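You operate a simulated robot arm through the tools that you are given. There is no shell and no other tool. Be economical: measure what you need, move in short steps, check, and stop when the job is done.

Carry out the task below with a simulated two-armed robot. There is one attempt and no reset: what you move stays moved.

TASK
Put the yellow stick on the near valve shelf. Then put the green stick in the to dryer tray. Then put the white tin on the near lower shelf. Then turn the outer red switch to off. Then put the basket from the top of the left motor table on the far lower shelf. Then put the grey pad on the far mesh table. Then turn the middle red switch to off. Then fetch the white sign that says "Linseed" from the far lower shelf and set it on the far chute shelf. Do these in the order given. Set down upright: white sign.

The check looks at the end state, three seconds after you hand in, the way a careful person would. Anything else that was tipped, shoved, dropped, spilled or broken makes it a failure.

THE ROBOT
Two 7-joint arms with two-finger parallel grippers on one trunk, on a base that drives. Base frame: it is fixed to the floor where the robot stands at the start and does not move with it; the origin is under the middle of the robot, x ahead of it, y to its left, z up; the surface under the hand at the start is at about z = 760. Units: mm, degrees, N and s.
The left shoulder is at the start at [30, 119, 935], the right one opposite. With the tool pointing down near the work surface each hand reaches from about 280 to 680 mm from the robot's upright axis, wherever it stands, measured 20 degrees to its own side. Places, roughly: basket (5x5x5 cm) [1000, -400, 800]; far chute shelf (15x12 cm) [5100, -1480, 480]; far lower shelf [4700, -1500, 600]; far mesh table [4800, -100, 700]; green stick (2x2x8 cm) [500, -100, 800]; grey pad (6x12x5 cm) [3000, 500, 600]; middle red switch [3200, 400, 700]; near lower shelf [2700, -1500, 600]; near valve shelf (18x13 cm) [1220, -880, 320]; outer red switch [1200, 400, 700]; to dryer tray (20x13 cm) [-1620, -4460, 800]; white sign [4750, -1500, 750]; white tin [750, 0, 750]; yellow stick (2x2x8 cm) [500, -100, 800]. Payload 3.43 kg a hand.
Tool frame (each hand has its own): the origin (TCP) lies between the finger pads and is the grasp point; the fingertips stand 30 mm ahead of it; z points along the fingers, y is the line along which they close. The gripper opens to 94 mm. The fingers are 28 mm wide and 10 mm thick; the gripper's body (50 by 96 mm) begins 55 mm behind the TCP.
Orientation is that of the tool frame in the base frame, as a unit quaternion [x, y, z, w]. With the fingers straight down and closing along the base's y, the tool's x points along the base's -x, its y along +y and its z along -z.

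THE INTERFACE
- The arms move only by the tool send_rows. It takes "left_increments", "right_increments" or both (then of equal length, played together; a hand with none holds still); each is a list of rows, each an object of numbers (a shift or turn left out is 0, a gripper value left out holds the last): "x", "y", "z": the shift along the base's x, y, z in mm; "wx", "wy", "wz": the turn, a rotation vector about the base's x, y, z in degrees. In form: [{"x": .., "y": .., "z": .., "wx": .., "wy": .., "wz": ..}, ...]. A call has 1 to 10 rows; each row shifts and turns the commanded pose from where the row before left it. "left_grip" and "right_grip" are, for a hand that has rows, the gripper command, from -1 (shut) to 1 (fully open), values between in proportion, set as the call begins (left out, the last holds). A row lasts 0.2 s, in which the tool goes at most 50 mm and 8.6 degrees; a call with a longer step from one row to the next is refused whole, and so is a gripper value outside its range. A pose out of reach is approached as far as the arm can. The call stops where the force on the tool passes 40 N (or 10 N more than at its start, if that is more) or the arm is blocked; 0.2 s more then pass. The fingers move at their own pace (about 72 mm/s each) and stop on an object; they squeeze with about 44 N. The grip force told is the motor's: it shows also when the fingers shut on nothing. Time passes only in rows, and 0.2 s behind the last, so rows that do not move let the fingers close. It gives the time, the measured TCP pose, the force on the tool (base axes), the opening and the grip force at its end, in the units of the frame above (readings bear some noise), with the torque about the TCP (base axes, N m) and any sound that the robot's microphone picked up.
- Cameras (640 x 400 px; columns grow to the right, rows downward): "scene" is now at [45, 17.2, 1638.4]; the picture's right is [0.23, -0.97, 0.00], its down [-0.75, -0.18, -0.63] and it looks along [0.62, 0.14, -0.77] (base axes); focal length 291 px, centre (320, 200). "left" rides on the left gripper at [76, -14, -102] in its tool frame; the picture's right is [0.18, 0.98, 0.00], its down [-0.75, 0.14, -0.64] and it looks along [-0.63, 0.12, 0.77] (tool axes); focal length 243 px, centre (320, 200). "right" rides on the right gripper at [76, 14, -102] in its tool frame; the picture's right is [-0.18, 0.98, 0.00], its down [-0.75, -0.14, -0.64] and it looks along [-0.63, -0.12, 0.77] (tool axes); focal length 243 px, centre (320, 200). There is no depth. A picture from a camera that has moved, and an enlarged one, comes with that camera's place and axes in the base frame and with its lens.
- get_image(camera): a new picture of that camera. The clock stands still meanwhile.
- raise_lower(by): slides the trunk up (or, below 0, down) by that many mm; the arms and the scene camera ride with it, the base frame stays. It gives what a move gives, with no picture.
- roll_base(legs): drives the robot by 1 to 6 legs, each [ahead, turn to the left] in mm and degrees, along the robot's own axes; the way and the turn of a leg run together, so that a leg with both is an arc; at most 1500 mm and 180 degrees a leg. The arms and the cameras ride along, it lands a little off, and it stops where it bumps. It gives what a move gives.
- turn_head(pan, tilt): turns the head with the scene camera to pan (to the left, within 143 degrees either way) and tilt (down, from -29 to 69), counted from straight ahead of the robot. It gives what a move gives.
- enlarge(camera, box): a new picture of the part [left, top, right, bottom] of that camera's present view, enlarged. The clock stands still meanwhile.
- close_job(): hands the job in; it is judged then, once.

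Work in short steps. Places have to be worked out from the pictures, the camera data and where the tool is seen: move nearer, look again, correct. Check each grasp and each placing, and mend what went wrong. You have 207 turns and 194 pictures in all, those below and enlarged ones among them. Open the grippers and draw the arms clear of the work before you hand the job in, unless the task says otherwise.

The tools are called after "Request:" by a JSON object that holds its "fn" and its "kwargs". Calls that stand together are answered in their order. send_rows: Moves the arms, as the interface text tells. Its arguments: {"type":"object","properties":{"left_increments":{"type":"array","items":{"type":"object","properties":{"x":{"type":"number"},"y":{"type":"number"},"z":{"type":"number"},"wx":{"type":"number"},"wy":{"type":"number"},"wz":{"type":"number"}}}},"left_grip":{"type":"number"},"right_increments":{"type":"array","items":{"type":"object","properties":{"x":{"type":"number"},"y":{"type":"number"},"z":{"type":"number"},"wx":{"type":"number"},"wy":{"type":"number"},"wz":{"type":"number"}}}},"right_grip":{"type":"number"}},"required":[]} The other tools are called the same way: raise_lower (by) slides the trunk up or down; roll_base (legs) drives the base; turn_head (pan, tilt) turns the head that bears the scene camera; get_image (camera) takes a picture; enlarge (camera, box) takes an enlarged picture of a part of a camera's view; close_job () hands the job in.

At the start:

```text
clock: 0.0
left_tool_pos: [537.5, 226.2, 982.1]
left_tool_rot: [0.0, 1.0, 0.0, 0.0]
left_ft_force: [0.0, -0.2, -0.5]
left_ft_torque: [0.03, 0.0, 0.0]
left_opening: 93.8
left_grasp_force: 0.0
right_tool_pos: [392.7, -174.4, 1008.4]
right_tool_rot: [0.0, 1.0, 0.0, 0.0]
right_ft_force: [-0.5, -0.7, -0.3]
right_ft_torque: [0.0, -0.01, -0.02]
right_opening: 94.2
right_grasp_force: 0.1
trunk travel left (down, up): [-200.0, 210.0]
robot x, y, heading: [-4.0, -4.0, -0.0]
head pan, tilt: [13.2, 50.7]
```

scene: 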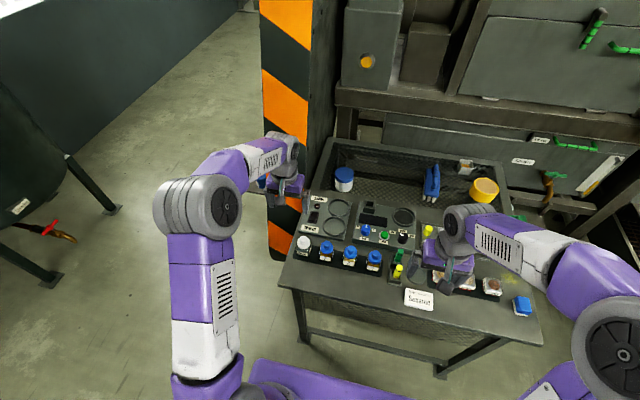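
right: 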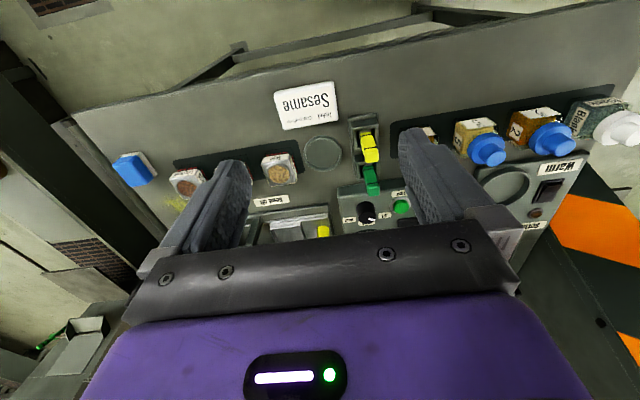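
left: 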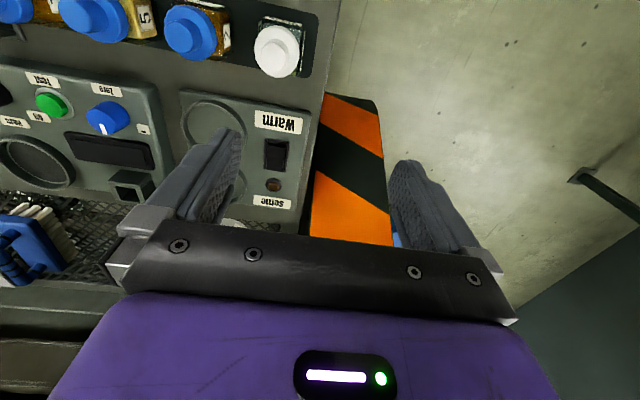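

The table ahead holds bottles, a device with yellow/green sticks and a tray behind. I look closer at it first.

Request:
{"fn": "enlarge", "kwargs": {"camera": "scene", "box": [280, 130, 560, 320]}}

Request:
{"fn": "enlarge", "kwargs": {"camera": "right", "box": [220, 70, 460, 250]}}

```text
2.11 times, centred on (420, 225) of scene
camera zoom: at [45.0, 17.2, 1638.4], right [0.23, -0.97, 0.0], down [-0.75, -0.18, -0.63], along [0.62, 0.14, -0.77], focal length 612 px, centre (110, 147)
```

zoom: 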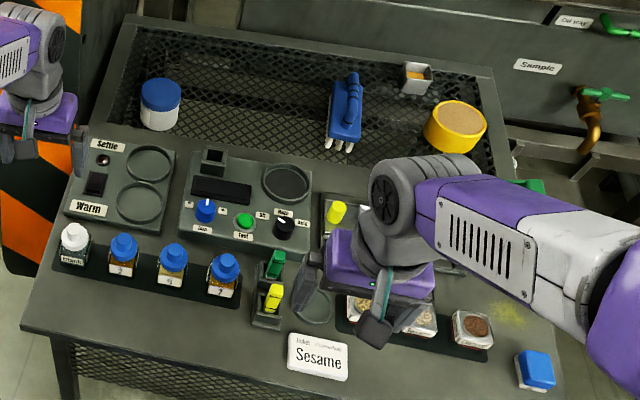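

```text
2.22 times, centred on (340, 160) of right
camera zoom: at [317.9, -160.7, 1111.7], right [0.18, 0.98, 0.0], down [0.75, -0.14, 0.64], along [0.63, -0.12, -0.77], focal length 539 px, centre (276, 289)
```

zoom: 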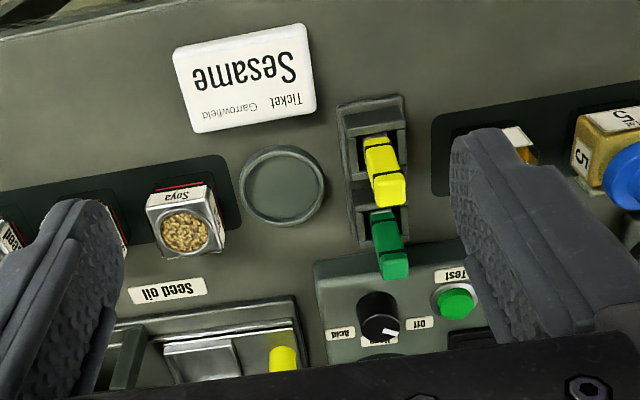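

The sticks stand in a holder at about (486,-127) yellow and (540,-126) green. I survey the surroundings with the head.

Request:
{"fn": "turn_head", "kwargs": {"pan": -45, "tilt": 35}}

Request:
{"fn": "get_image", "kwargs": {"camera": "scene"}}

Request:
{"fn": "turn_head", "kwargs": {"pan": -20, "tilt": 10}}

Request:
{"fn": "get_image", "kwargs": {"camera": "scene"}}

Request:
{"fn": "turn_head", "kwargs": {"pan": 40, "tilt": 20}}

Request:
{"fn": "get_image", "kwargs": {"camera": "scene"}}

Request:
{"fn": "turn_head", "kwargs": {"pan": -110, "tilt": 15}}

Request:
{"fn": "get_image", "kwargs": {"camera": "scene"}}

```text
clock: 1.3
left_tool_pos: [538.3, 226.2, 982.9]
left_tool_rot: [0.0, 1.0, 0.0, 0.0]
left_ft_force: [-0.5, -0.6, 0.4]
left_ft_torque: [-0.03, 0.0, 0.01]
left_opening: 94.0
left_grasp_force: 0.0
right_tool_pos: [392.9, -175.5, 1008.3]
right_tool_rot: [0.0, 1.0, -0.001, 0.0]
right_ft_force: [-0.5, -0.3, 0.8]
right_ft_torque: [0.03, 0.0, 0.03]
right_opening: 94.0
right_grasp_force: 0.1
trunk travel left (down, up): [-200.0, 210.0]
robot x, y, heading: [3.7, -1.9, -0.2]
head pan, tilt: [-45.0, 35.0]
```

```text
188 pictures are left
camera scene: at [33.0, -62.4, 1661.1], right [-0.71, -0.71, 0.0], down [-0.41, 0.41, -0.82], along [0.58, -0.58, -0.57], focal length 291 px, centre (320, 200)
```

scene: 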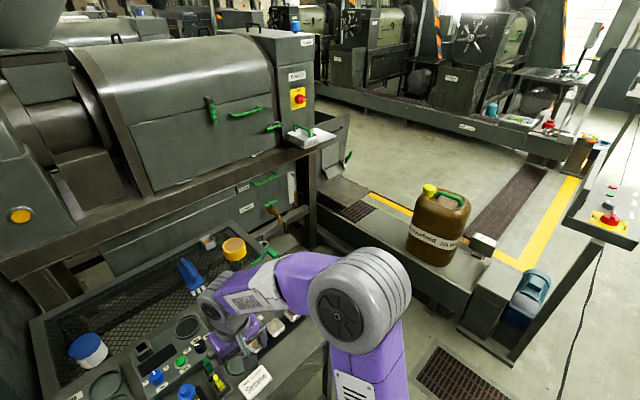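

```text
clock: 2.2
left_tool_pos: [536.8, 227.0, 982.6]
left_tool_rot: [0.0, 1.0, 0.0, 0.0]
left_ft_force: [1.0, 0.3, 1.6]
left_ft_torque: [-0.02, 0.01, -0.02]
left_opening: 94.0
left_grasp_force: 0.1
right_tool_pos: [392.3, -174.6, 1008.8]
right_tool_rot: [0.0, 1.0, 0.001, 0.0]
right_ft_force: [-0.1, -0.1, 0.5]
right_ft_torque: [-0.01, -0.03, 0.01]
right_opening: 94.2
right_grasp_force: 0.0
trunk travel left (down, up): [-200.0, 210.0]
robot x, y, heading: [-2.5, 4.4, 0.1]
head pan, tilt: [-20.0, 10.0]
```

```text
187 pictures are left
camera scene: at [58.1, -32.1, 1701.1], right [-0.34, -0.94, 0.0], down [-0.16, 0.06, -0.98], along [0.93, -0.34, -0.17], focal length 291 px, centre (320, 200)
```

scene: 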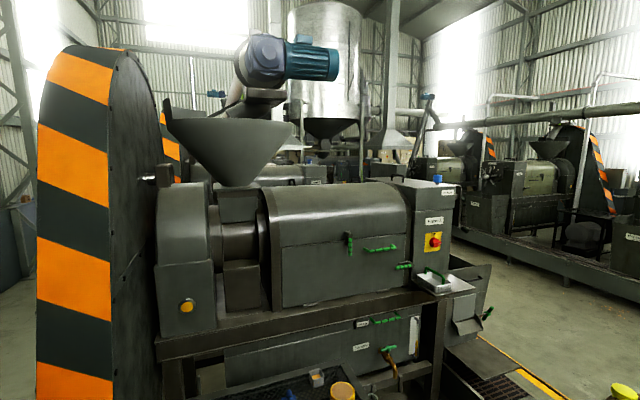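

```text
clock: 3.5
left_tool_pos: [537.3, 226.0, 982.8]
left_tool_rot: [0.0, 1.0, 0.0, -0.001]
left_ft_force: [0.0, 0.2, -1.2]
left_ft_torque: [0.03, 0.0, 0.0]
left_opening: 93.9
left_grasp_force: 0.0
right_tool_pos: [392.3, -174.5, 1007.4]
right_tool_rot: [0.0, 1.0, 0.0, 0.0]
right_ft_force: [-0.9, -0.1, 0.7]
right_ft_torque: [0.01, -0.01, -0.01]
right_opening: 94.0
right_grasp_force: 0.1
trunk travel left (down, up): [-200.0, 210.0]
robot x, y, heading: [-1.6, -1.5, -0.0]
head pan, tilt: [40.0, 20.0]
```

```text
186 pictures are left
camera scene: at [42.1, 59.6, 1684.9], right [0.64, -0.77, 0.0], down [-0.26, -0.22, -0.94], along [0.72, 0.6, -0.34], focal length 291 px, centre (320, 200)
```

scene: 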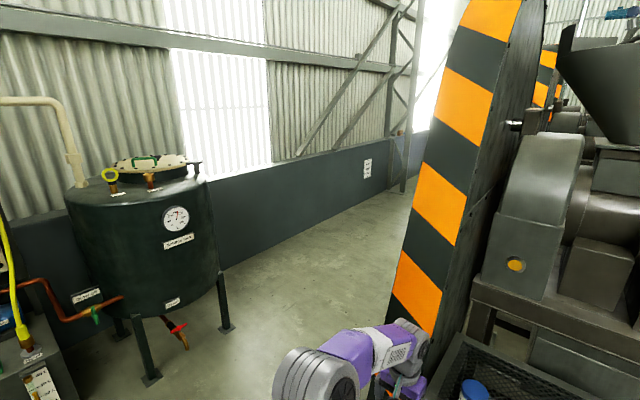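

```text
clock: 5.8
left_tool_pos: [537.1, 225.2, 982.9]
left_tool_rot: [0.0, 1.0, 0.001, -0.001]
left_ft_force: [-0.2, -0.5, -0.2]
left_ft_torque: [0.01, -0.02, -0.03]
left_opening: 93.9
left_grasp_force: 0.0
right_tool_pos: [391.7, -174.5, 1007.8]
right_tool_rot: [0.001, 1.0, -0.001, 0.001]
right_ft_force: [0.3, -0.7, 0.3]
right_ft_torque: [-0.04, -0.01, -0.03]
right_opening: 94.3
right_grasp_force: 0.0
trunk travel left (down, up): [-200.0, 210.0]
robot x, y, heading: [-0.2, 0.6, -0.0]
head pan, tilt: [-110.0, 15.0]
```

```text
185 pictures are left
camera scene: at [-61.2, -88.0, 1693.1], right [-0.94, 0.34, 0.0], down [0.09, 0.24, -0.97], along [-0.33, -0.91, -0.26], focal length 291 px, centre (320, 200)
```

scene: 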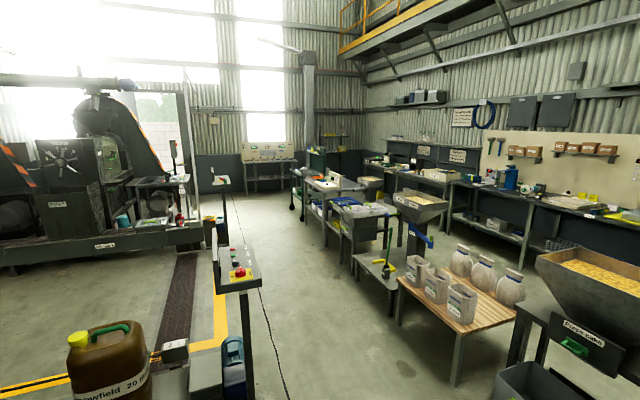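

Now I look towards the valve shelf place (1220,-880,320), near the green tap under the machine.

Request:
{"fn": "turn_head", "kwargs": {"pan": -36, "tilt": 42}}

Request:
{"fn": "enlarge", "kwargs": {"camera": "scene", "box": [200, 80, 440, 230]}}

```text
clock: 7.3
left_tool_pos: [538.8, 226.2, 982.0]
left_tool_rot: [0.0, 1.0, -0.001, 0.0]
left_ft_force: [0.1, 0.8, -0.5]
left_ft_torque: [0.01, 0.0, 0.02]
left_opening: 93.9
left_grasp_force: 0.0
right_tool_pos: [393.1, -174.4, 1008.9]
right_tool_rot: [-0.001, 1.0, 0.0, 0.0]
right_ft_force: [-0.4, 0.5, -0.2]
right_ft_torque: [-0.05, -0.01, -0.01]
right_opening: 94.1
right_grasp_force: 0.1
trunk travel left (down, up): [-200.0, 210.0]
robot x, y, heading: [-1.2, 3.1, -0.0]
head pan, tilt: [-36.0, 42.0]
```

```text
2.67 times, centred on (320, 155) of scene
camera zoom: at [38.3, -49.4, 1650.6], right [-0.59, -0.81, 0.0], down [-0.54, 0.39, -0.74], along [0.6, -0.44, -0.67], focal length 775 px, centre (320, 320)
```

zoom: 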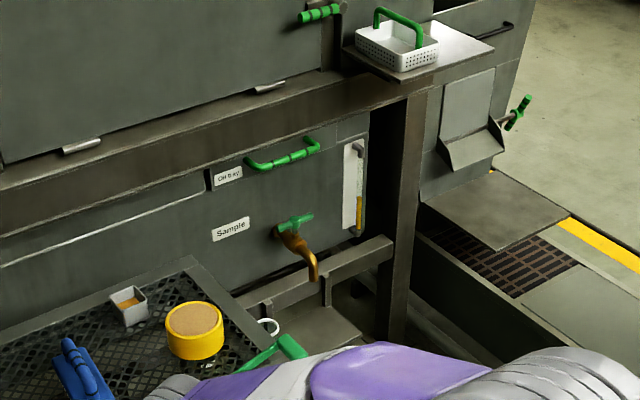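

The small grain box in the mesh tray is the basket; the plate under the tap is the valve shelf. I bring the right hand above the yellow stick and look.

Request:
{"fn": "send_rows", "kwargs": {"right_increments": [{"x": 31, "y": 16, "z": -20}, {"x": 31, "y": 16, "z": -35}, {"x": 32, "y": 15, "z": -35}, {}], "right_grip": 0.2}}

Request:
{"fn": "get_image", "kwargs": {"camera": "right"}}

Request:
{"fn": "turn_head", "kwargs": {"pan": -10, "tilt": 60}}

Request:
{"fn": "get_image", "kwargs": {"camera": "scene"}}

```text
clock: 8.3
left_tool_pos: [536.6, 227.2, 982.5]
left_tool_rot: [0.0, 1.0, 0.0, 0.0]
left_ft_force: [-0.2, -0.3, 0.4]
left_ft_torque: [-0.01, -0.03, 0.0]
left_opening: 93.8
left_grasp_force: 0.1
right_tool_pos: [485.2, -127.8, 918.7]
right_tool_rot: [0.0, 1.0, 0.0, 0.001]
right_ft_force: [0.1, -0.2, -0.9]
right_ft_torque: [0.04, -0.03, -0.04]
right_opening: 56.4
right_grasp_force: 0.0
trunk travel left (down, up): [-200.0, 210.0]
robot x, y, heading: [4.2, 0.7, -0.1]
head pan, tilt: [-36.0, 42.0]
```

```text
183 pictures are left
camera right: at [411.6, -113.4, 1021.9], right [0.18, 0.98, 0.0], down [0.75, -0.14, 0.64], along [0.63, -0.12, -0.77], focal length 243 px, centre (320, 200)
```

right: 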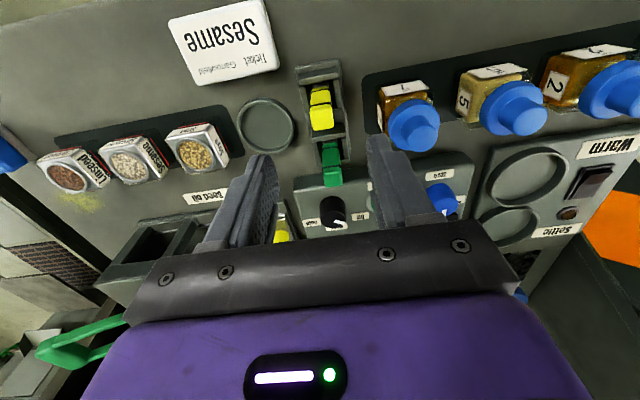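

```text
clock: 9.2
left_tool_pos: [536.9, 226.2, 981.0]
left_tool_rot: [0.0, 1.0, 0.001, 0.001]
left_ft_force: [0.4, -0.1, -0.7]
left_ft_torque: [0.04, -0.01, -0.01]
left_opening: 94.0
left_grasp_force: 0.1
right_tool_pos: [486.7, -126.8, 918.8]
right_tool_rot: [0.0, 1.0, 0.0, 0.0]
right_ft_force: [-0.6, -0.2, -1.4]
right_ft_torque: [-0.02, 0.01, 0.04]
right_opening: 56.3
right_grasp_force: 0.1
trunk travel left (down, up): [-200.0, 210.0]
robot x, y, heading: [1.1, -2.6, 0.4]
head pan, tilt: [-10.0, 60.0]
```

```text
182 pictures are left
camera scene: at [36.3, -11.9, 1626.8], right [-0.17, -0.98, 0.0], down [-0.85, 0.15, -0.5], along [0.49, -0.09, -0.87], focal length 291 px, centre (320, 200)
```

scene: 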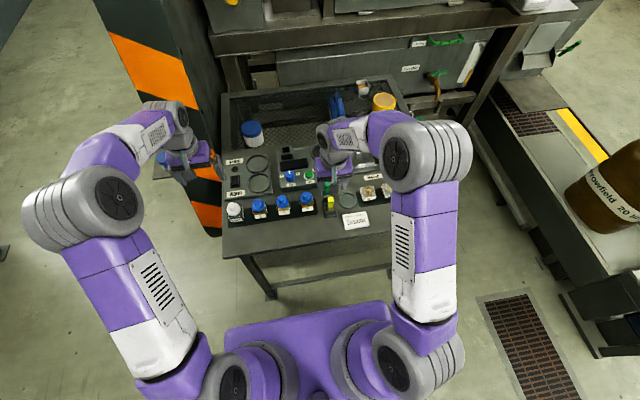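

Request:
{"fn": "enlarge", "kwargs": {"camera": "right", "box": [250, 40, 410, 240]}}

Request:
{"fn": "enlarge", "kwargs": {"camera": "scene", "box": [290, 150, 410, 225]}}

```text
2.00 times, centred on (330, 140) of right
camera zoom: at [412.0, -113.4, 1021.9], right [0.18, 0.98, 0.0], down [0.75, -0.14, 0.64], along [0.63, -0.12, -0.77], focal length 485 px, centre (300, 320)
```

zoom: 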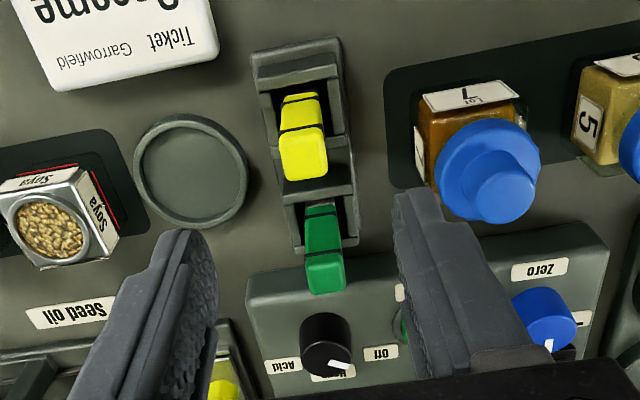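

```text
5.33 times, centred on (350, 188) of scene
camera zoom: at [36.3, -11.9, 1626.8], right [-0.17, -0.98, 0.0], down [-0.85, 0.15, -0.5], along [0.49, -0.09, -0.87], focal length 1551 px, centre (160, 267)
```

zoom: 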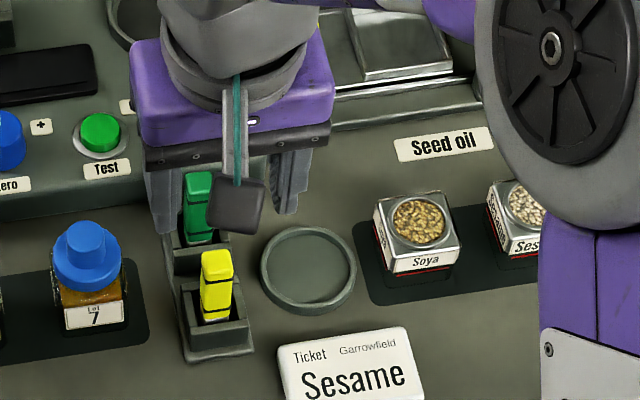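

Yellow stick top is near (489,-129,~815). I lower to tips at ~805 and check from the scene.

Request:
{"fn": "send_rows", "kwargs": {"right_increments": [{"x": 2, "y": -2, "z": -40}, {"z": -40}, {}]}}

Request:
{"fn": "enlarge", "kwargs": {"camera": "right", "box": [220, 80, 420, 240]}}

Request:
{"fn": "enlarge", "kwargs": {"camera": "scene", "box": [290, 150, 410, 225]}}

```text
clock: 10.0
left_tool_pos: [536.7, 227.2, 982.4]
left_tool_rot: [0.001, 1.0, 0.0, -0.001]
left_ft_force: [-0.3, -0.3, 0.8]
left_ft_torque: [0.0, 0.05, 0.0]
left_opening: 94.0
left_grasp_force: 0.0
right_tool_pos: [486.0, -129.3, 834.3]
right_tool_rot: [0.001, 1.0, 0.0, 0.0]
right_ft_force: [-1.1, -0.3, -0.5]
right_ft_torque: [-0.01, 0.03, 0.01]
right_opening: 56.5
right_grasp_force: 0.1
trunk travel left (down, up): [-200.0, 210.0]
robot x, y, heading: [1.0, 0.9, 0.1]
head pan, tilt: [-10.0, 60.0]
```

```text
2.50 times, centred on (320, 160) of right
camera zoom: at [410.9, -116.5, 938.4], right [0.18, 0.98, 0.0], down [0.75, -0.14, 0.64], along [0.63, -0.12, -0.77], focal length 606 px, centre (320, 300)
```

zoom: 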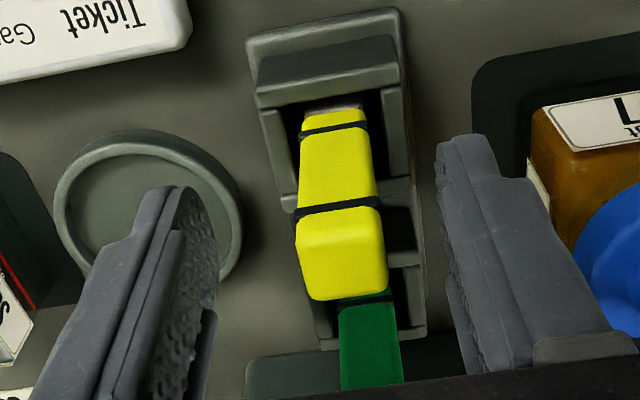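

```text
5.33 times, centred on (350, 188) of scene
camera zoom: at [36.0, -11.8, 1626.8], right [-0.17, -0.98, 0.0], down [-0.85, 0.15, -0.5], along [0.49, -0.09, -0.87], focal length 1551 px, centre (160, 267)
```

zoom: 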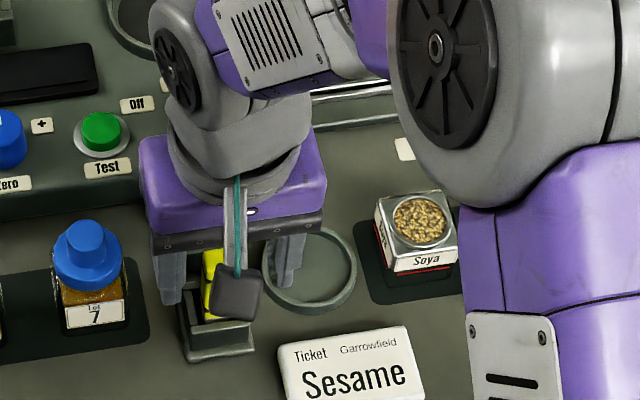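

Stick is between the fingers; its top at about z 835. I lower to TCP 820, shift y +2 and close.

Request:
{"fn": "send_rows", "kwargs": {"right_increments": [{"x": 2, "y": 2, "z": -15}, {}]}}

Request:
{"fn": "send_rows", "kwargs": {"right_increments": [{}, {}, {}], "right_grip": -1}}

Request:
{"fn": "enlarge", "kwargs": {"camera": "right", "box": [220, 80, 420, 240]}}

```text
clock: 10.6
left_tool_pos: [537.5, 225.9, 982.0]
left_tool_rot: [0.0, 1.0, 0.0, -0.001]
left_ft_force: [0.4, 0.0, 0.0]
left_ft_torque: [0.04, -0.03, -0.02]
left_opening: 94.0
left_grasp_force: 0.1
right_tool_pos: [488.0, -128.3, 822.3]
right_tool_rot: [0.0, 1.0, 0.0, 0.001]
right_ft_force: [-0.8, 0.4, 0.7]
right_ft_torque: [-0.01, -0.02, -0.01]
right_opening: 56.6
right_grasp_force: 0.1
trunk travel left (down, up): [-200.0, 210.0]
robot x, y, heading: [1.2, -1.0, 0.0]
head pan, tilt: [-10.0, 60.0]
```

```text
clock: 11.4
left_tool_pos: [537.3, 226.9, 982.1]
left_tool_rot: [0.0, 1.0, 0.0, 0.0]
left_ft_force: [-0.4, 0.4, 0.1]
left_ft_torque: [-0.01, -0.02, -0.01]
left_opening: 93.9
left_grasp_force: 0.2
right_tool_pos: [488.1, -126.8, 822.8]
right_tool_rot: [-0.001, 1.0, 0.0, 0.0]
right_ft_force: [-0.5, -0.5, 0.0]
right_ft_torque: [-0.04, -0.03, 0.01]
right_opening: 19.7
right_grasp_force: 44.2
trunk travel left (down, up): [-200.0, 210.0]
robot x, y, heading: [-1.5, 1.7, 0.1]
head pan, tilt: [-10.0, 60.0]
```

```text
2.50 times, centred on (320, 160) of right
camera zoom: at [413.3, -113.7, 925.9], right [0.18, 0.98, 0.0], down [0.75, -0.14, 0.64], along [0.63, -0.12, -0.77], focal length 606 px, centre (320, 300)
```

zoom: 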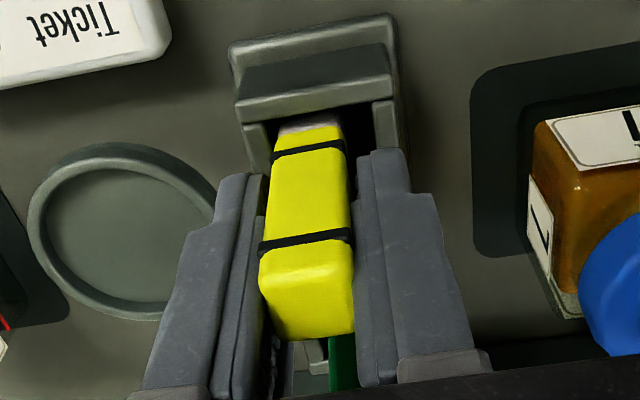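

Held at 19.7 mm. I lift straight up, then retract the right hand to the right.

Request:
{"fn": "send_rows", "kwargs": {"right_increments": [{"z": 40}, {"z": 45}, {"z": 45}, {"z": 40, "x": -20, "y": -30}, {"x": -40, "y": -30}, {"x": -30, "y": -35}, {"y": -40}]}}

Request:
{"fn": "enlarge", "kwargs": {"camera": "right", "box": [120, 40, 520, 300]}}

Request:
{"fn": "enlarge", "kwargs": {"camera": "scene", "box": [290, 130, 410, 225]}}

```text
refused: row 4 steps farther than a row can; nothing moved
```

```text
1.54 times, centred on (320, 170) of right
camera zoom: at [413.3, -113.7, 925.9], right [0.18, 0.98, 0.0], down [0.75, -0.14, 0.64], along [0.63, -0.12, -0.77], focal length 373 px, centre (320, 246)
```

zoom: 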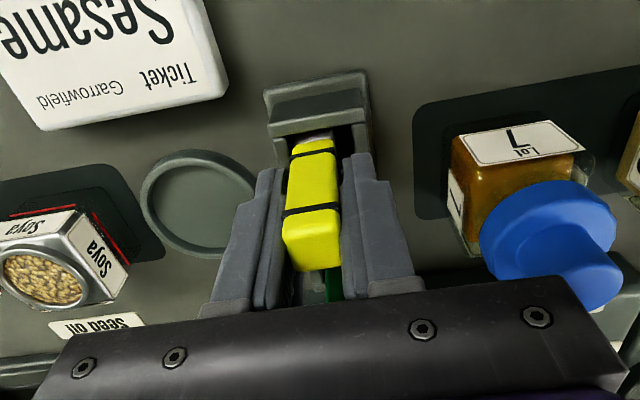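

```text
4.21 times, centred on (350, 178) of scene
camera zoom: at [36.3, -11.8, 1626.8], right [-0.17, -0.98, 0.0], down [-0.85, 0.15, -0.5], along [0.49, -0.09, -0.87], focal length 1224 px, centre (194, 295)
```

zoom: 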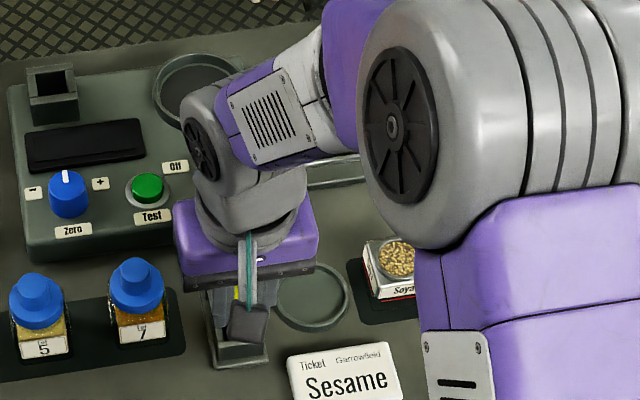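

One row was too long; I resend with shorter steps.

Request:
{"fn": "send_rows", "kwargs": {"right_increments": [{"z": 40}, {"z": 45}, {"z": 45}, {"z": 40}, {"x": -25, "y": -40}, {"x": -25, "y": -40}, {"x": -25, "y": -40}, {"y": -45}]}}

Request:
{"fn": "enlarge", "kwargs": {"camera": "scene", "box": [250, 130, 410, 255]}}

```text
clock: 13.2
left_tool_pos: [537.8, 225.9, 983.0]
left_tool_rot: [0.001, 1.0, -0.001, 0.0]
left_ft_force: [-0.5, -0.1, -0.4]
left_ft_torque: [0.01, -0.02, 0.0]
left_opening: 94.2
left_grasp_force: 0.1
right_tool_pos: [413.3, -291.7, 994.5]
right_tool_rot: [-0.001, 1.0, 0.0, -0.001]
right_ft_force: [1.0, 0.0, -0.1]
right_ft_torque: [0.0, 0.01, 0.0]
right_opening: 19.7
right_grasp_force: 43.9
trunk travel left (down, up): [-200.0, 210.0]
robot x, y, heading: [0.0, 1.8, -0.1]
head pan, tilt: [-10.0, 60.0]
```

```text
3.20 times, centred on (330, 192) of scene
camera zoom: at [36.8, -12.7, 1626.7], right [-0.17, -0.98, 0.0], down [-0.85, 0.15, -0.5], along [0.49, -0.09, -0.87], focal length 930 px, centre (288, 224)
```

zoom: 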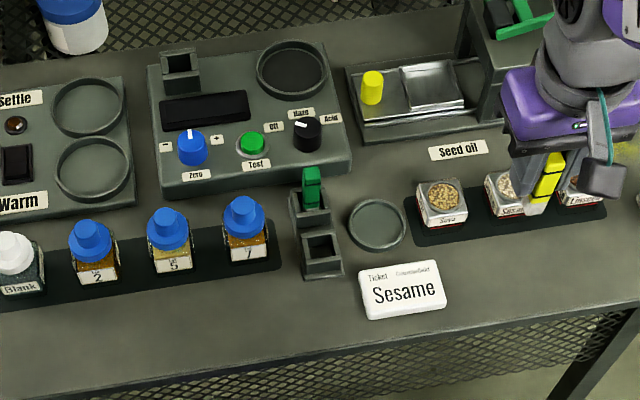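

Holder slot is empty now and yellow is in the right hand. Green top at about (538,-127). I bring the left hand above it.

Request:
{"fn": "send_rows", "kwargs": {"left_increments": [{"y": -45}, {"y": -45}, {"y": -45}, {"y": -45}, {"y": -45}, {"y": -45}, {"y": -45}, {"y": -37, "z": -10}, {"z": -45}, {"z": -40}], "left_grip": 0.2}}

Request:
{"fn": "enlarge", "kwargs": {"camera": "left", "box": [200, 40, 440, 240]}}

Request:
{"fn": "enlarge", "kwargs": {"camera": "scene", "box": [250, 130, 410, 255]}}

```text
clock: 15.4
left_tool_pos: [539.1, -124.7, 886.6]
left_tool_rot: [0.001, 1.0, 0.0, 0.0]
left_ft_force: [0.3, 0.9, 0.3]
left_ft_torque: [0.01, 0.04, 0.0]
left_opening: 56.4
left_grasp_force: 0.1
right_tool_pos: [414.4, -290.3, 995.4]
right_tool_rot: [-0.001, 1.0, -0.001, 0.0]
right_ft_force: [-0.5, -0.4, -0.5]
right_ft_torque: [0.01, 0.04, 0.02]
right_opening: 19.6
right_grasp_force: 43.4
trunk travel left (down, up): [-200.0, 210.0]
robot x, y, heading: [-1.3, -0.4, -0.0]
head pan, tilt: [-10.0, 60.0]
```

```text
2.00 times, centred on (320, 140) of left
camera zoom: at [462.8, -139.0, 987.5], right [-0.18, 0.98, 0.0], down [0.75, 0.14, 0.64], along [0.63, 0.12, -0.77], focal length 485 px, centre (320, 320)
```

zoom: 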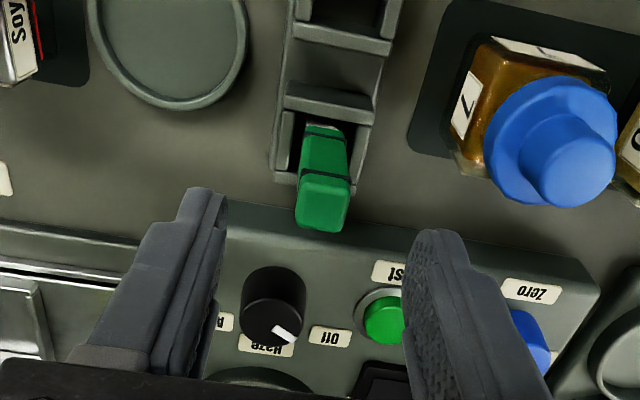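

```text
3.20 times, centred on (330, 192) of scene
camera zoom: at [36.7, -12.1, 1626.8], right [-0.17, -0.98, 0.0], down [-0.85, 0.15, -0.5], along [0.49, -0.09, -0.87], focal length 930 px, centre (288, 224)
```

zoom: 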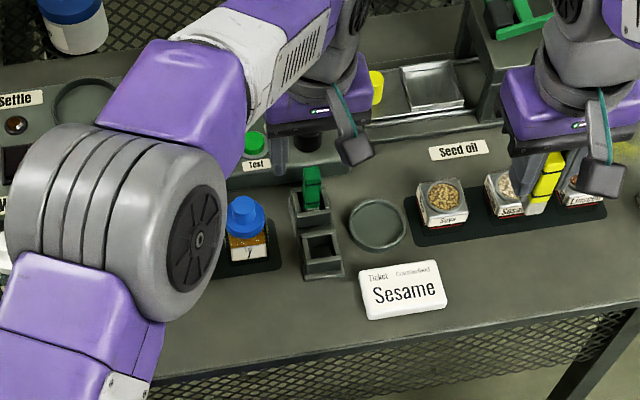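

Green stick top at ~(538,-124). Descend to z 821 and close.

Request:
{"fn": "send_rows", "kwargs": {"left_increments": [{"z": -35}, {"z": -30}, {}]}}

Request:
{"fn": "enlarge", "kwargs": {"camera": "left", "box": [200, 40, 440, 240]}}

```text
clock: 16.2
left_tool_pos: [537.2, -126.4, 820.1]
left_tool_rot: [0.001, 1.0, 0.001, 0.0]
left_ft_force: [-0.1, 0.1, 0.9]
left_ft_torque: [0.02, 0.0, 0.02]
left_opening: 56.5
left_grasp_force: 0.1
right_tool_pos: [414.6, -290.3, 993.9]
right_tool_rot: [0.0, 1.0, 0.0, -0.001]
right_ft_force: [-0.3, 0.7, -1.0]
right_ft_torque: [-0.02, 0.02, 0.0]
right_opening: 19.4
right_grasp_force: 43.6
trunk travel left (down, up): [-200.0, 210.0]
robot x, y, heading: [-0.3, 1.6, 0.2]
head pan, tilt: [-10.0, 60.0]
```

```text
2.00 times, centred on (320, 140) of left
camera zoom: at [461.0, -140.4, 920.2], right [-0.18, 0.98, 0.0], down [0.75, 0.14, 0.64], along [0.63, 0.12, -0.77], focal length 485 px, centre (320, 320)
```

zoom: 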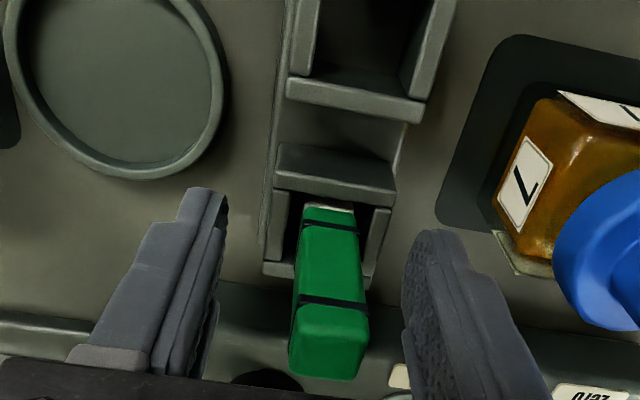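

Between the fingers; close and lift.

Request:
{"fn": "send_rows", "kwargs": {"left_increments": [{"y": 1}, {}, {}], "left_grip": -1}}

Request:
{"fn": "send_rows", "kwargs": {"left_increments": [{"z": 40}, {"z": 45}, {"z": 45}, {"z": 45}, {"y": 45}, {"y": 45}, {"y": 45}, {"y": 45}, {"y": 45}, {"y": 45}]}}

Request:
{"fn": "get_image", "kwargs": {"camera": "left"}}

Request:
{"fn": "get_image", "kwargs": {"camera": "right"}}

```text
clock: 17.0
left_tool_pos: [537.1, -125.5, 820.2]
left_tool_rot: [0.0, 1.0, 0.0, -0.001]
left_ft_force: [-0.2, 0.0, -0.2]
left_ft_torque: [-0.02, 0.0, 0.04]
left_opening: 15.8
left_grasp_force: 43.8
right_tool_pos: [413.5, -289.4, 994.4]
right_tool_rot: [0.0, 1.0, 0.0, 0.001]
right_ft_force: [0.4, 0.8, 0.5]
right_ft_torque: [0.01, -0.02, 0.02]
right_opening: 19.7
right_grasp_force: 44.4
trunk travel left (down, up): [-200.0, 210.0]
robot x, y, heading: [0.6, -1.6, 0.0]
head pan, tilt: [-10.0, 60.0]
```

```text
clock: 19.2
left_tool_pos: [536.6, 146.4, 993.1]
left_tool_rot: [0.001, 1.0, 0.001, 0.0]
left_ft_force: [-0.6, 0.0, 0.4]
left_ft_torque: [0.0, 0.0, 0.01]
left_opening: 16.0
left_grasp_force: 44.2
right_tool_pos: [414.8, -290.8, 994.4]
right_tool_rot: [0.0, 1.0, -0.001, -0.001]
right_ft_force: [0.2, 0.1, -0.1]
right_ft_torque: [-0.01, 0.0, -0.01]
right_opening: 19.7
right_grasp_force: 43.7
trunk travel left (down, up): [-200.0, 210.0]
robot x, y, heading: [-2.1, 0.3, -0.0]
head pan, tilt: [-10.0, 60.0]
```

```text
170 pictures are left
camera left: at [461.2, 132.8, 1093.7], right [-0.18, 0.98, 0.0], down [0.75, 0.14, 0.64], along [0.63, 0.12, -0.77], focal length 243 px, centre (320, 200)
```

left: 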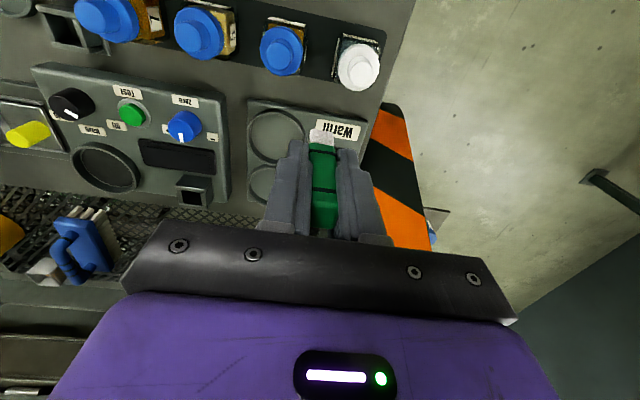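

```text
169 pictures are left
camera right: at [340.1, -275.7, 1098.0], right [0.18, 0.98, 0.0], down [0.75, -0.14, 0.64], along [0.63, -0.12, -0.77], focal length 243 px, centre (320, 200)
```

right: 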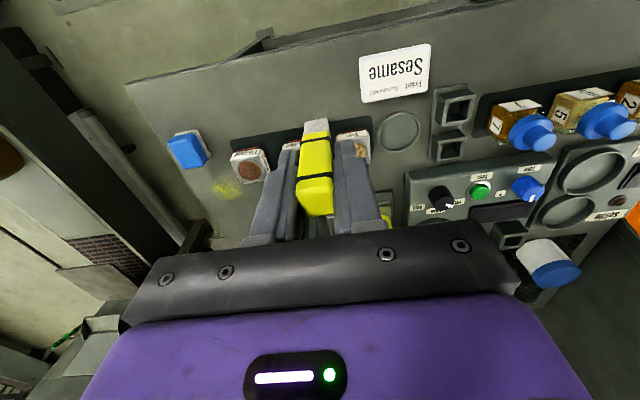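

Both held. I tuck the arms in a bit, then drive: turn right, go 880 along -y, and turn back to face the machine.

Request:
{"fn": "send_rows", "kwargs": {"left_increments": [{"x": -45, "z": 10}, {"x": -45, "z": 10}, {"x": -40, "z": 10}]}}

Request:
{"fn": "roll_base", "kwargs": {"legs": [[0, -90], [880, 0], [0, 90]]}}

Request:
{"fn": "turn_head", "kwargs": {"pan": 0, "tilt": 45}}

Request:
{"fn": "get_image", "kwargs": {"camera": "scene"}}

```text
clock: 20.0
left_tool_pos: [405.1, 145.0, 1027.0]
left_tool_rot: [0.001, 1.0, 0.0, 0.0]
left_ft_force: [-0.5, -1.0, 0.0]
left_ft_torque: [0.03, -0.01, 0.01]
left_opening: 15.7
left_grasp_force: 44.3
right_tool_pos: [413.3, -289.6, 995.3]
right_tool_rot: [0.0, 1.0, 0.001, 0.001]
right_ft_force: [-0.4, 0.6, -0.4]
right_ft_torque: [0.03, 0.0, 0.02]
right_opening: 19.5
right_grasp_force: 44.2
trunk travel left (down, up): [-200.0, 210.0]
robot x, y, heading: [-1.0, -3.9, 0.0]
head pan, tilt: [-10.0, 60.0]
```

```text
clock: 29.9
left_tool_pos: [320.3, -1156.1, 1026.8]
left_tool_rot: [0.523, 0.853, -0.001, 0.0]
left_ft_force: [1.4, -0.6, 0.0]
left_ft_torque: [0.0, -0.01, 0.02]
left_opening: 15.8
left_grasp_force: 43.9
right_tool_pos: [-72.1, -1358.1, 994.0]
right_tool_rot: [0.527, 0.85, 0.003, -0.008]
right_ft_force: [-1.2, 3.0, 2.7]
right_ft_torque: [-0.33, -0.17, 0.04]
right_opening: 19.5
right_grasp_force: 44.0
trunk travel left (down, up): [-200.0, 210.0]
robot x, y, heading: [7.3, -858.0, -63.1]
head pan, tilt: [-10.0, 60.0]
stopped in leg 3: the force on the tool passed its limit at 81 N (the readings are from after the stop); the commanded pose is now the measured one
```

```text
clock: 30.7
left_tool_pos: [319.9, -1156.8, 1026.3]
left_tool_rot: [0.523, 0.852, -0.001, -0.001]
left_ft_force: [0.1, 0.4, -0.5]
left_ft_torque: [-0.01, -0.03, -0.01]
left_opening: 16.0
left_grasp_force: 44.2
right_tool_pos: [-72.0, -1358.4, 993.6]
right_tool_rot: [0.528, 0.849, 0.002, -0.008]
right_ft_force: [-2.1, 4.5, 0.8]
right_ft_torque: [-0.48, -0.23, 0.06]
right_opening: 19.4
right_grasp_force: 44.2
trunk travel left (down, up): [-200.0, 210.0]
robot x, y, heading: [6.5, -861.5, -63.1]
head pan, tilt: [0.0, 45.0]
```

```text
168 pictures are left
camera scene: at [30.1, -904.8, 1646.2], right [-0.89, -0.45, 0.0], down [-0.32, 0.63, -0.71], along [0.32, -0.63, -0.71], focal length 291 px, centre (320, 200)
```

scene: 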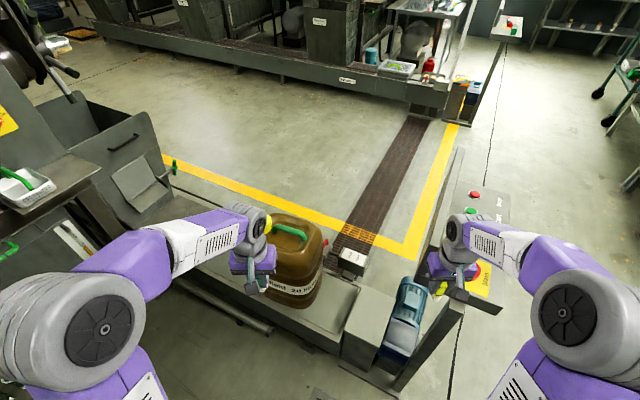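

The right hand bumped something at the pedestal. I look closer before moving.

Request:
{"fn": "enlarge", "kwargs": {"camera": "scene", "box": [360, 170, 560, 320]}}

Request:
{"fn": "get_image", "kwargs": {"camera": "right"}}

```text
2.67 times, centred on (460, 245) of scene
camera zoom: at [30.1, -904.8, 1646.2], right [-0.89, -0.45, 0.0], down [-0.32, 0.63, -0.71], along [0.32, -0.63, -0.71], focal length 775 px, centre (-53, 80)
```

zoom: 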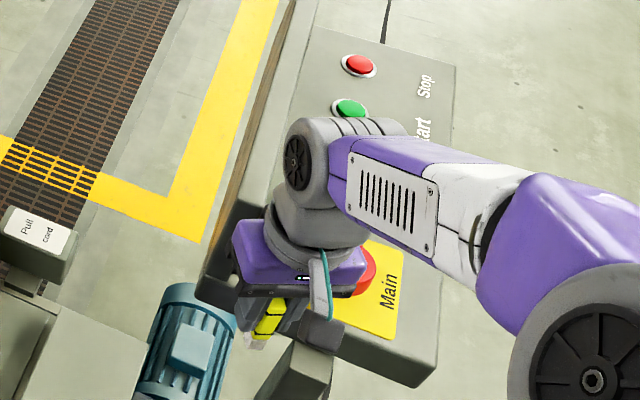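

```text
166 pictures are left
camera right: at [-89.7, -1285.2, 1098.3], right [0.96, 0.27, -0.01], down [0.21, -0.75, 0.63], along [0.17, -0.61, -0.78], focal length 243 px, centre (320, 200)
```

right: 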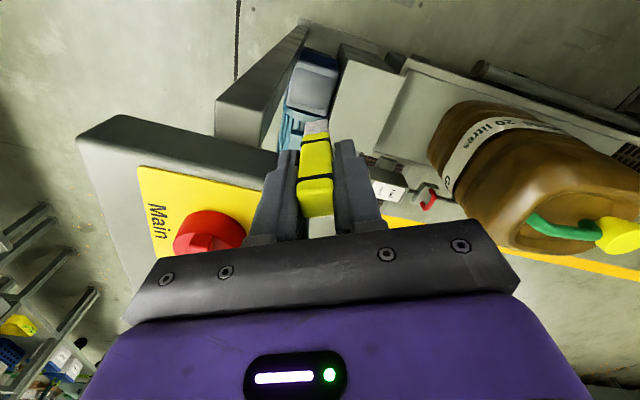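

The right gripper sits against the "Main" red knob. I raise the hand straight up to free it.

Request:
{"fn": "send_rows", "kwargs": {"right_increments": [{"y": 6, "z": 10}, {"y": 6, "z": 30}, {"z": 45}, {"z": 45}]}}

Request:
{"fn": "get_image", "kwargs": {"camera": "right"}}

Request:
{"fn": "enlarge", "kwargs": {"camera": "scene", "box": [400, 170, 560, 320]}}

```text
clock: 31.7
left_tool_pos: [320.2, -1157.5, 1026.6]
left_tool_rot: [0.522, 0.853, -0.001, 0.0]
left_ft_force: [0.5, 0.1, 0.3]
left_ft_torque: [0.0, 0.0, -0.01]
left_opening: 16.1
left_grasp_force: 44.1
right_tool_pos: [-70.8, -1345.7, 1124.4]
right_tool_rot: [0.528, 0.849, 0.002, -0.009]
right_ft_force: [-0.4, -0.3, -0.8]
right_ft_torque: [0.02, 0.01, -0.01]
right_opening: 19.7
right_grasp_force: 43.9
trunk travel left (down, up): [-200.0, 210.0]
robot x, y, heading: [8.3, -858.3, -63.1]
head pan, tilt: [0.0, 45.0]
```

```text
165 pictures are left
camera right: at [-89.7, -1273.3, 1228.9], right [0.96, 0.27, -0.01], down [0.22, -0.75, 0.63], along [0.17, -0.61, -0.78], focal length 243 px, centre (320, 200)
```

right: 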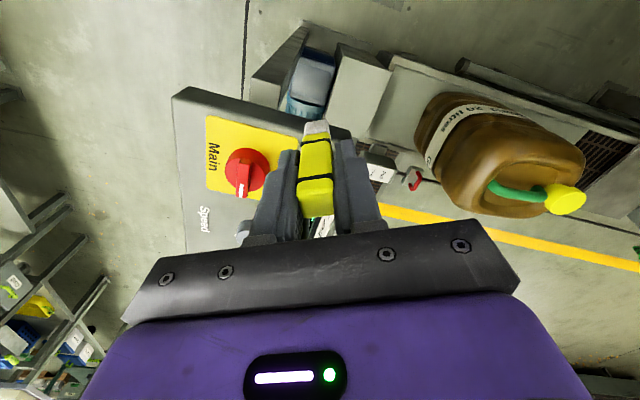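

```text
2.67 times, centred on (480, 245) of scene
camera zoom: at [30.5, -905.1, 1646.3], right [-0.89, -0.45, 0.0], down [-0.32, 0.63, -0.71], along [0.32, -0.63, -0.71], focal length 775 px, centre (-107, 80)
```

zoom: 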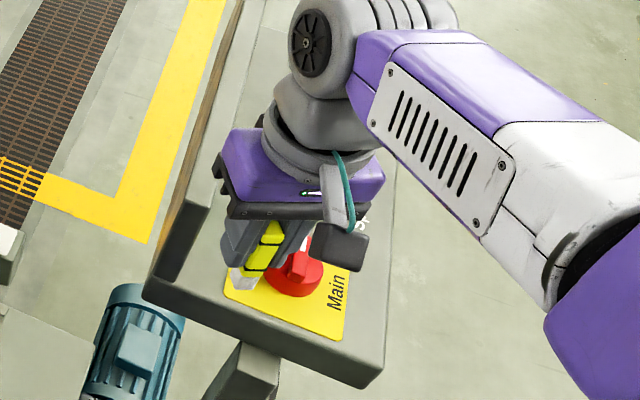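

I check the Main knob's pointer and markings to see whether it turned.

Request:
{"fn": "enlarge", "kwargs": {"camera": "right", "box": [170, 90, 290, 240]}}

Request:
{"fn": "enlarge", "kwargs": {"camera": "scene", "box": [450, 240, 540, 310]}}

```text
2.67 times, centred on (230, 165) of right
camera zoom: at [-89.7, -1273.3, 1228.9], right [0.96, 0.27, -0.01], down [0.22, -0.75, 0.63], along [0.17, -0.61, -0.78], focal length 647 px, centre (560, 293)
```

zoom: 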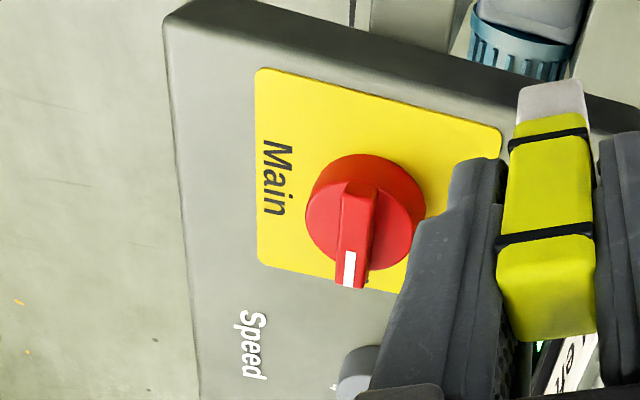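

```text
5.71 times, centred on (495, 275) of scene
camera zoom: at [30.5, -905.1, 1646.3], right [-0.89, -0.45, 0.0], down [-0.32, 0.63, -0.71], along [0.32, -0.63, -0.71], focal length 1662 px, centre (-680, -229)
```

zoom: 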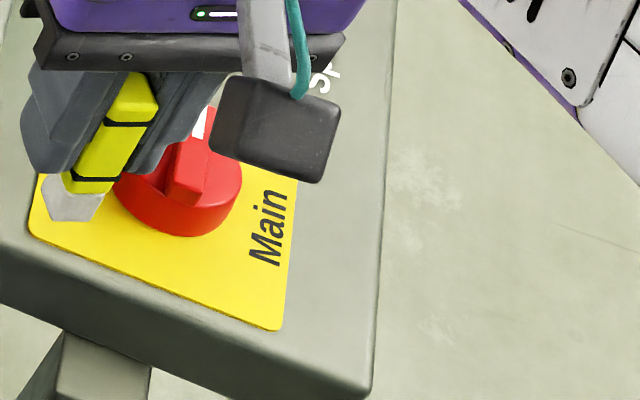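

The pointer sits exactly square to the plate, so it seems unmoved (rigid contact with the body). Now the hand is above it; I finish the turn to the left.

Request:
{"fn": "roll_base", "kwargs": {"legs": [[0, 63]]}}

Request:
{"fn": "get_image", "kwargs": {"camera": "scene"}}

Request:
{"fn": "turn_head", "kwargs": {"pan": -115, "tilt": 40}}

Request:
{"fn": "get_image", "kwargs": {"camera": "scene"}}

```text
clock: 34.8
left_tool_pos: [416.6, -723.6, 1026.7]
left_tool_rot: [0.01, 1.0, -0.001, 0.0]
left_ft_force: [0.7, -0.4, -0.2]
left_ft_torque: [-0.01, 0.0, -0.01]
left_opening: 16.0
left_grasp_force: 44.4
right_tool_pos: [399.3, -1158.3, 1123.5]
right_tool_rot: [0.016, 1.0, -0.002, -0.008]
right_ft_force: [0.1, -1.4, 1.0]
right_ft_torque: [0.03, -0.02, 0.02]
right_opening: 19.5
right_grasp_force: 44.4
trunk travel left (down, up): [-200.0, 210.0]
robot x, y, heading: [6.1, -860.7, -1.3]
head pan, tilt: [0.0, 45.0]
```

```text
161 pictures are left
camera scene: at [58.6, -860.8, 1646.3], right [-0.02, -1.0, 0.0], down [-0.71, 0.01, -0.71], along [0.71, -0.01, -0.71], focal length 291 px, centre (320, 200)
```

scene: 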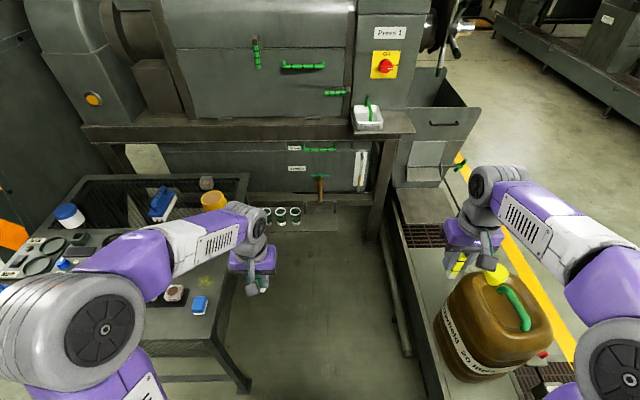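

```text
clock: 36.8
left_tool_pos: [417.6, -723.1, 1027.7]
left_tool_rot: [0.01, 1.0, 0.0, 0.001]
left_ft_force: [0.2, -0.1, 0.3]
left_ft_torque: [0.01, -0.01, 0.0]
left_opening: 16.0
left_grasp_force: 44.6
right_tool_pos: [399.2, -1157.7, 1123.1]
right_tool_rot: [0.016, 1.0, -0.002, -0.009]
right_ft_force: [0.1, -0.3, -0.1]
right_ft_torque: [0.0, 0.02, -0.02]
right_opening: 19.6
right_grasp_force: 43.9
trunk travel left (down, up): [-200.0, 210.0]
robot x, y, heading: [-0.3, -859.0, -1.0]
head pan, tilt: [-115.0, 40.0]
```

```text
160 pictures are left
camera scene: at [-60.2, -935.8, 1653.5], right [-0.9, 0.44, 0.0], down [0.28, 0.58, -0.77], along [-0.34, -0.69, -0.64], focal length 291 px, centre (320, 200)
```

scene: 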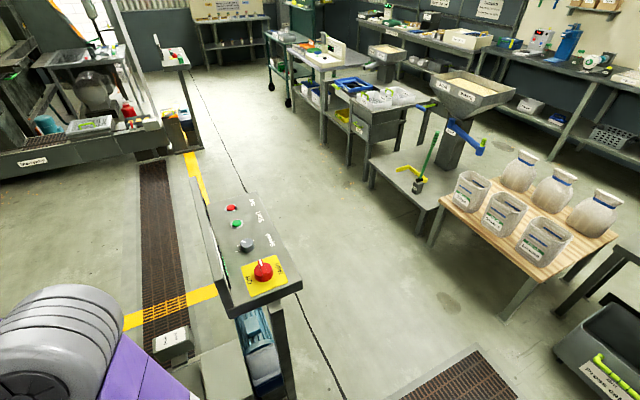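

Request:
{"fn": "enlarge", "kwargs": {"camera": "scene", "box": [200, 190, 320, 310]}}

Request:
{"fn": "turn_head", "kwargs": {"pan": -3, "tilt": 40}}

Request:
{"fn": "enlarge", "kwargs": {"camera": "scene", "box": [220, 20, 420, 240]}}

```text
3.33 times, centred on (260, 250) of scene
camera zoom: at [-60.2, -935.8, 1653.5], right [-0.9, 0.44, 0.0], down [0.28, 0.58, -0.77], along [-0.34, -0.69, -0.64], focal length 969 px, centre (520, 33)
```

zoom: 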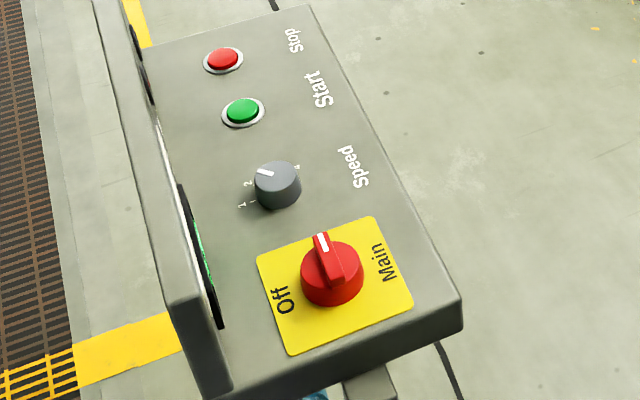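

```text
clock: 38.7
left_tool_pos: [417.3, -723.2, 1027.2]
left_tool_rot: [0.009, 1.0, 0.0, 0.0]
left_ft_force: [-0.5, -0.4, -0.4]
left_ft_torque: [-0.01, -0.01, 0.03]
left_opening: 16.1
left_grasp_force: 43.9
right_tool_pos: [399.6, -1158.3, 1123.9]
right_tool_rot: [0.016, 1.0, -0.002, -0.008]
right_ft_force: [1.0, -1.4, -0.1]
right_ft_torque: [0.03, -0.01, -0.02]
right_opening: 19.7
right_grasp_force: 44.8
trunk travel left (down, up): [-200.0, 210.0]
robot x, y, heading: [6.3, -860.9, -1.1]
head pan, tilt: [-3.0, 40.0]
```

```text
1.82 times, centred on (320, 130) of scene
camera zoom: at [62.0, -865.6, 1653.5], right [-0.07, -1.0, 0.0], down [-0.64, 0.05, -0.77], along [0.76, -0.06, -0.64], focal length 529 px, centre (320, 327)
```

zoom: 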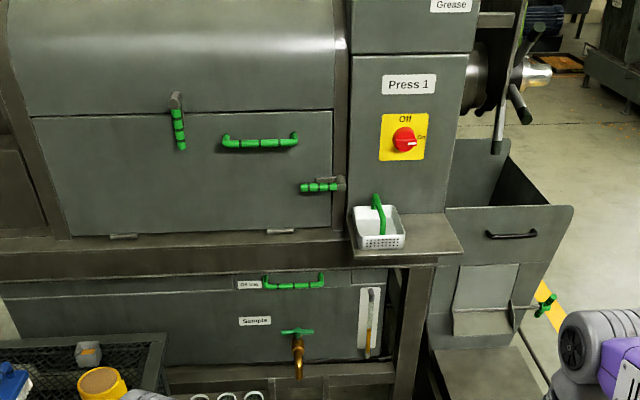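

Main's Off is at the top and its pointer is at right, i.e. still On like Press 1. Good. Now I look at the shelf under the tap.

Request:
{"fn": "turn_head", "kwargs": {"pan": -3, "tilt": 48}}

Request:
{"fn": "enlarge", "kwargs": {"camera": "scene", "box": [240, 100, 440, 260]}}

```text
clock: 39.4
left_tool_pos: [416.6, -723.8, 1026.8]
left_tool_rot: [0.01, 1.0, 0.0, 0.0]
left_ft_force: [0.6, -0.2, -0.5]
left_ft_torque: [0.03, 0.0, 0.0]
left_opening: 16.0
left_grasp_force: 43.5
right_tool_pos: [398.7, -1158.5, 1123.5]
right_tool_rot: [0.016, 1.0, -0.002, -0.009]
right_ft_force: [0.3, -0.1, 0.0]
right_ft_torque: [-0.01, -0.01, -0.04]
right_opening: 19.7
right_grasp_force: 44.1
trunk travel left (down, up): [-200.0, 210.0]
robot x, y, heading: [4.9, -860.2, -1.2]
head pan, tilt: [-3.0, 48.0]
```

```text
2.50 times, centred on (340, 180) of scene
camera zoom: at [55.8, -865.1, 1642.1], right [-0.07, -1.0, 0.0], down [-0.74, 0.05, -0.67], along [0.67, -0.05, -0.74], focal length 727 px, centre (270, 250)
```

zoom: 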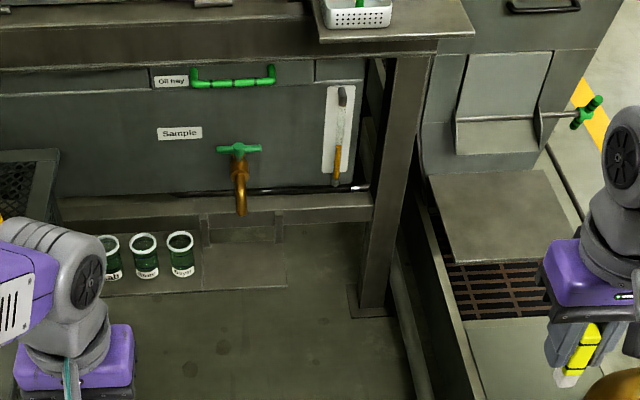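

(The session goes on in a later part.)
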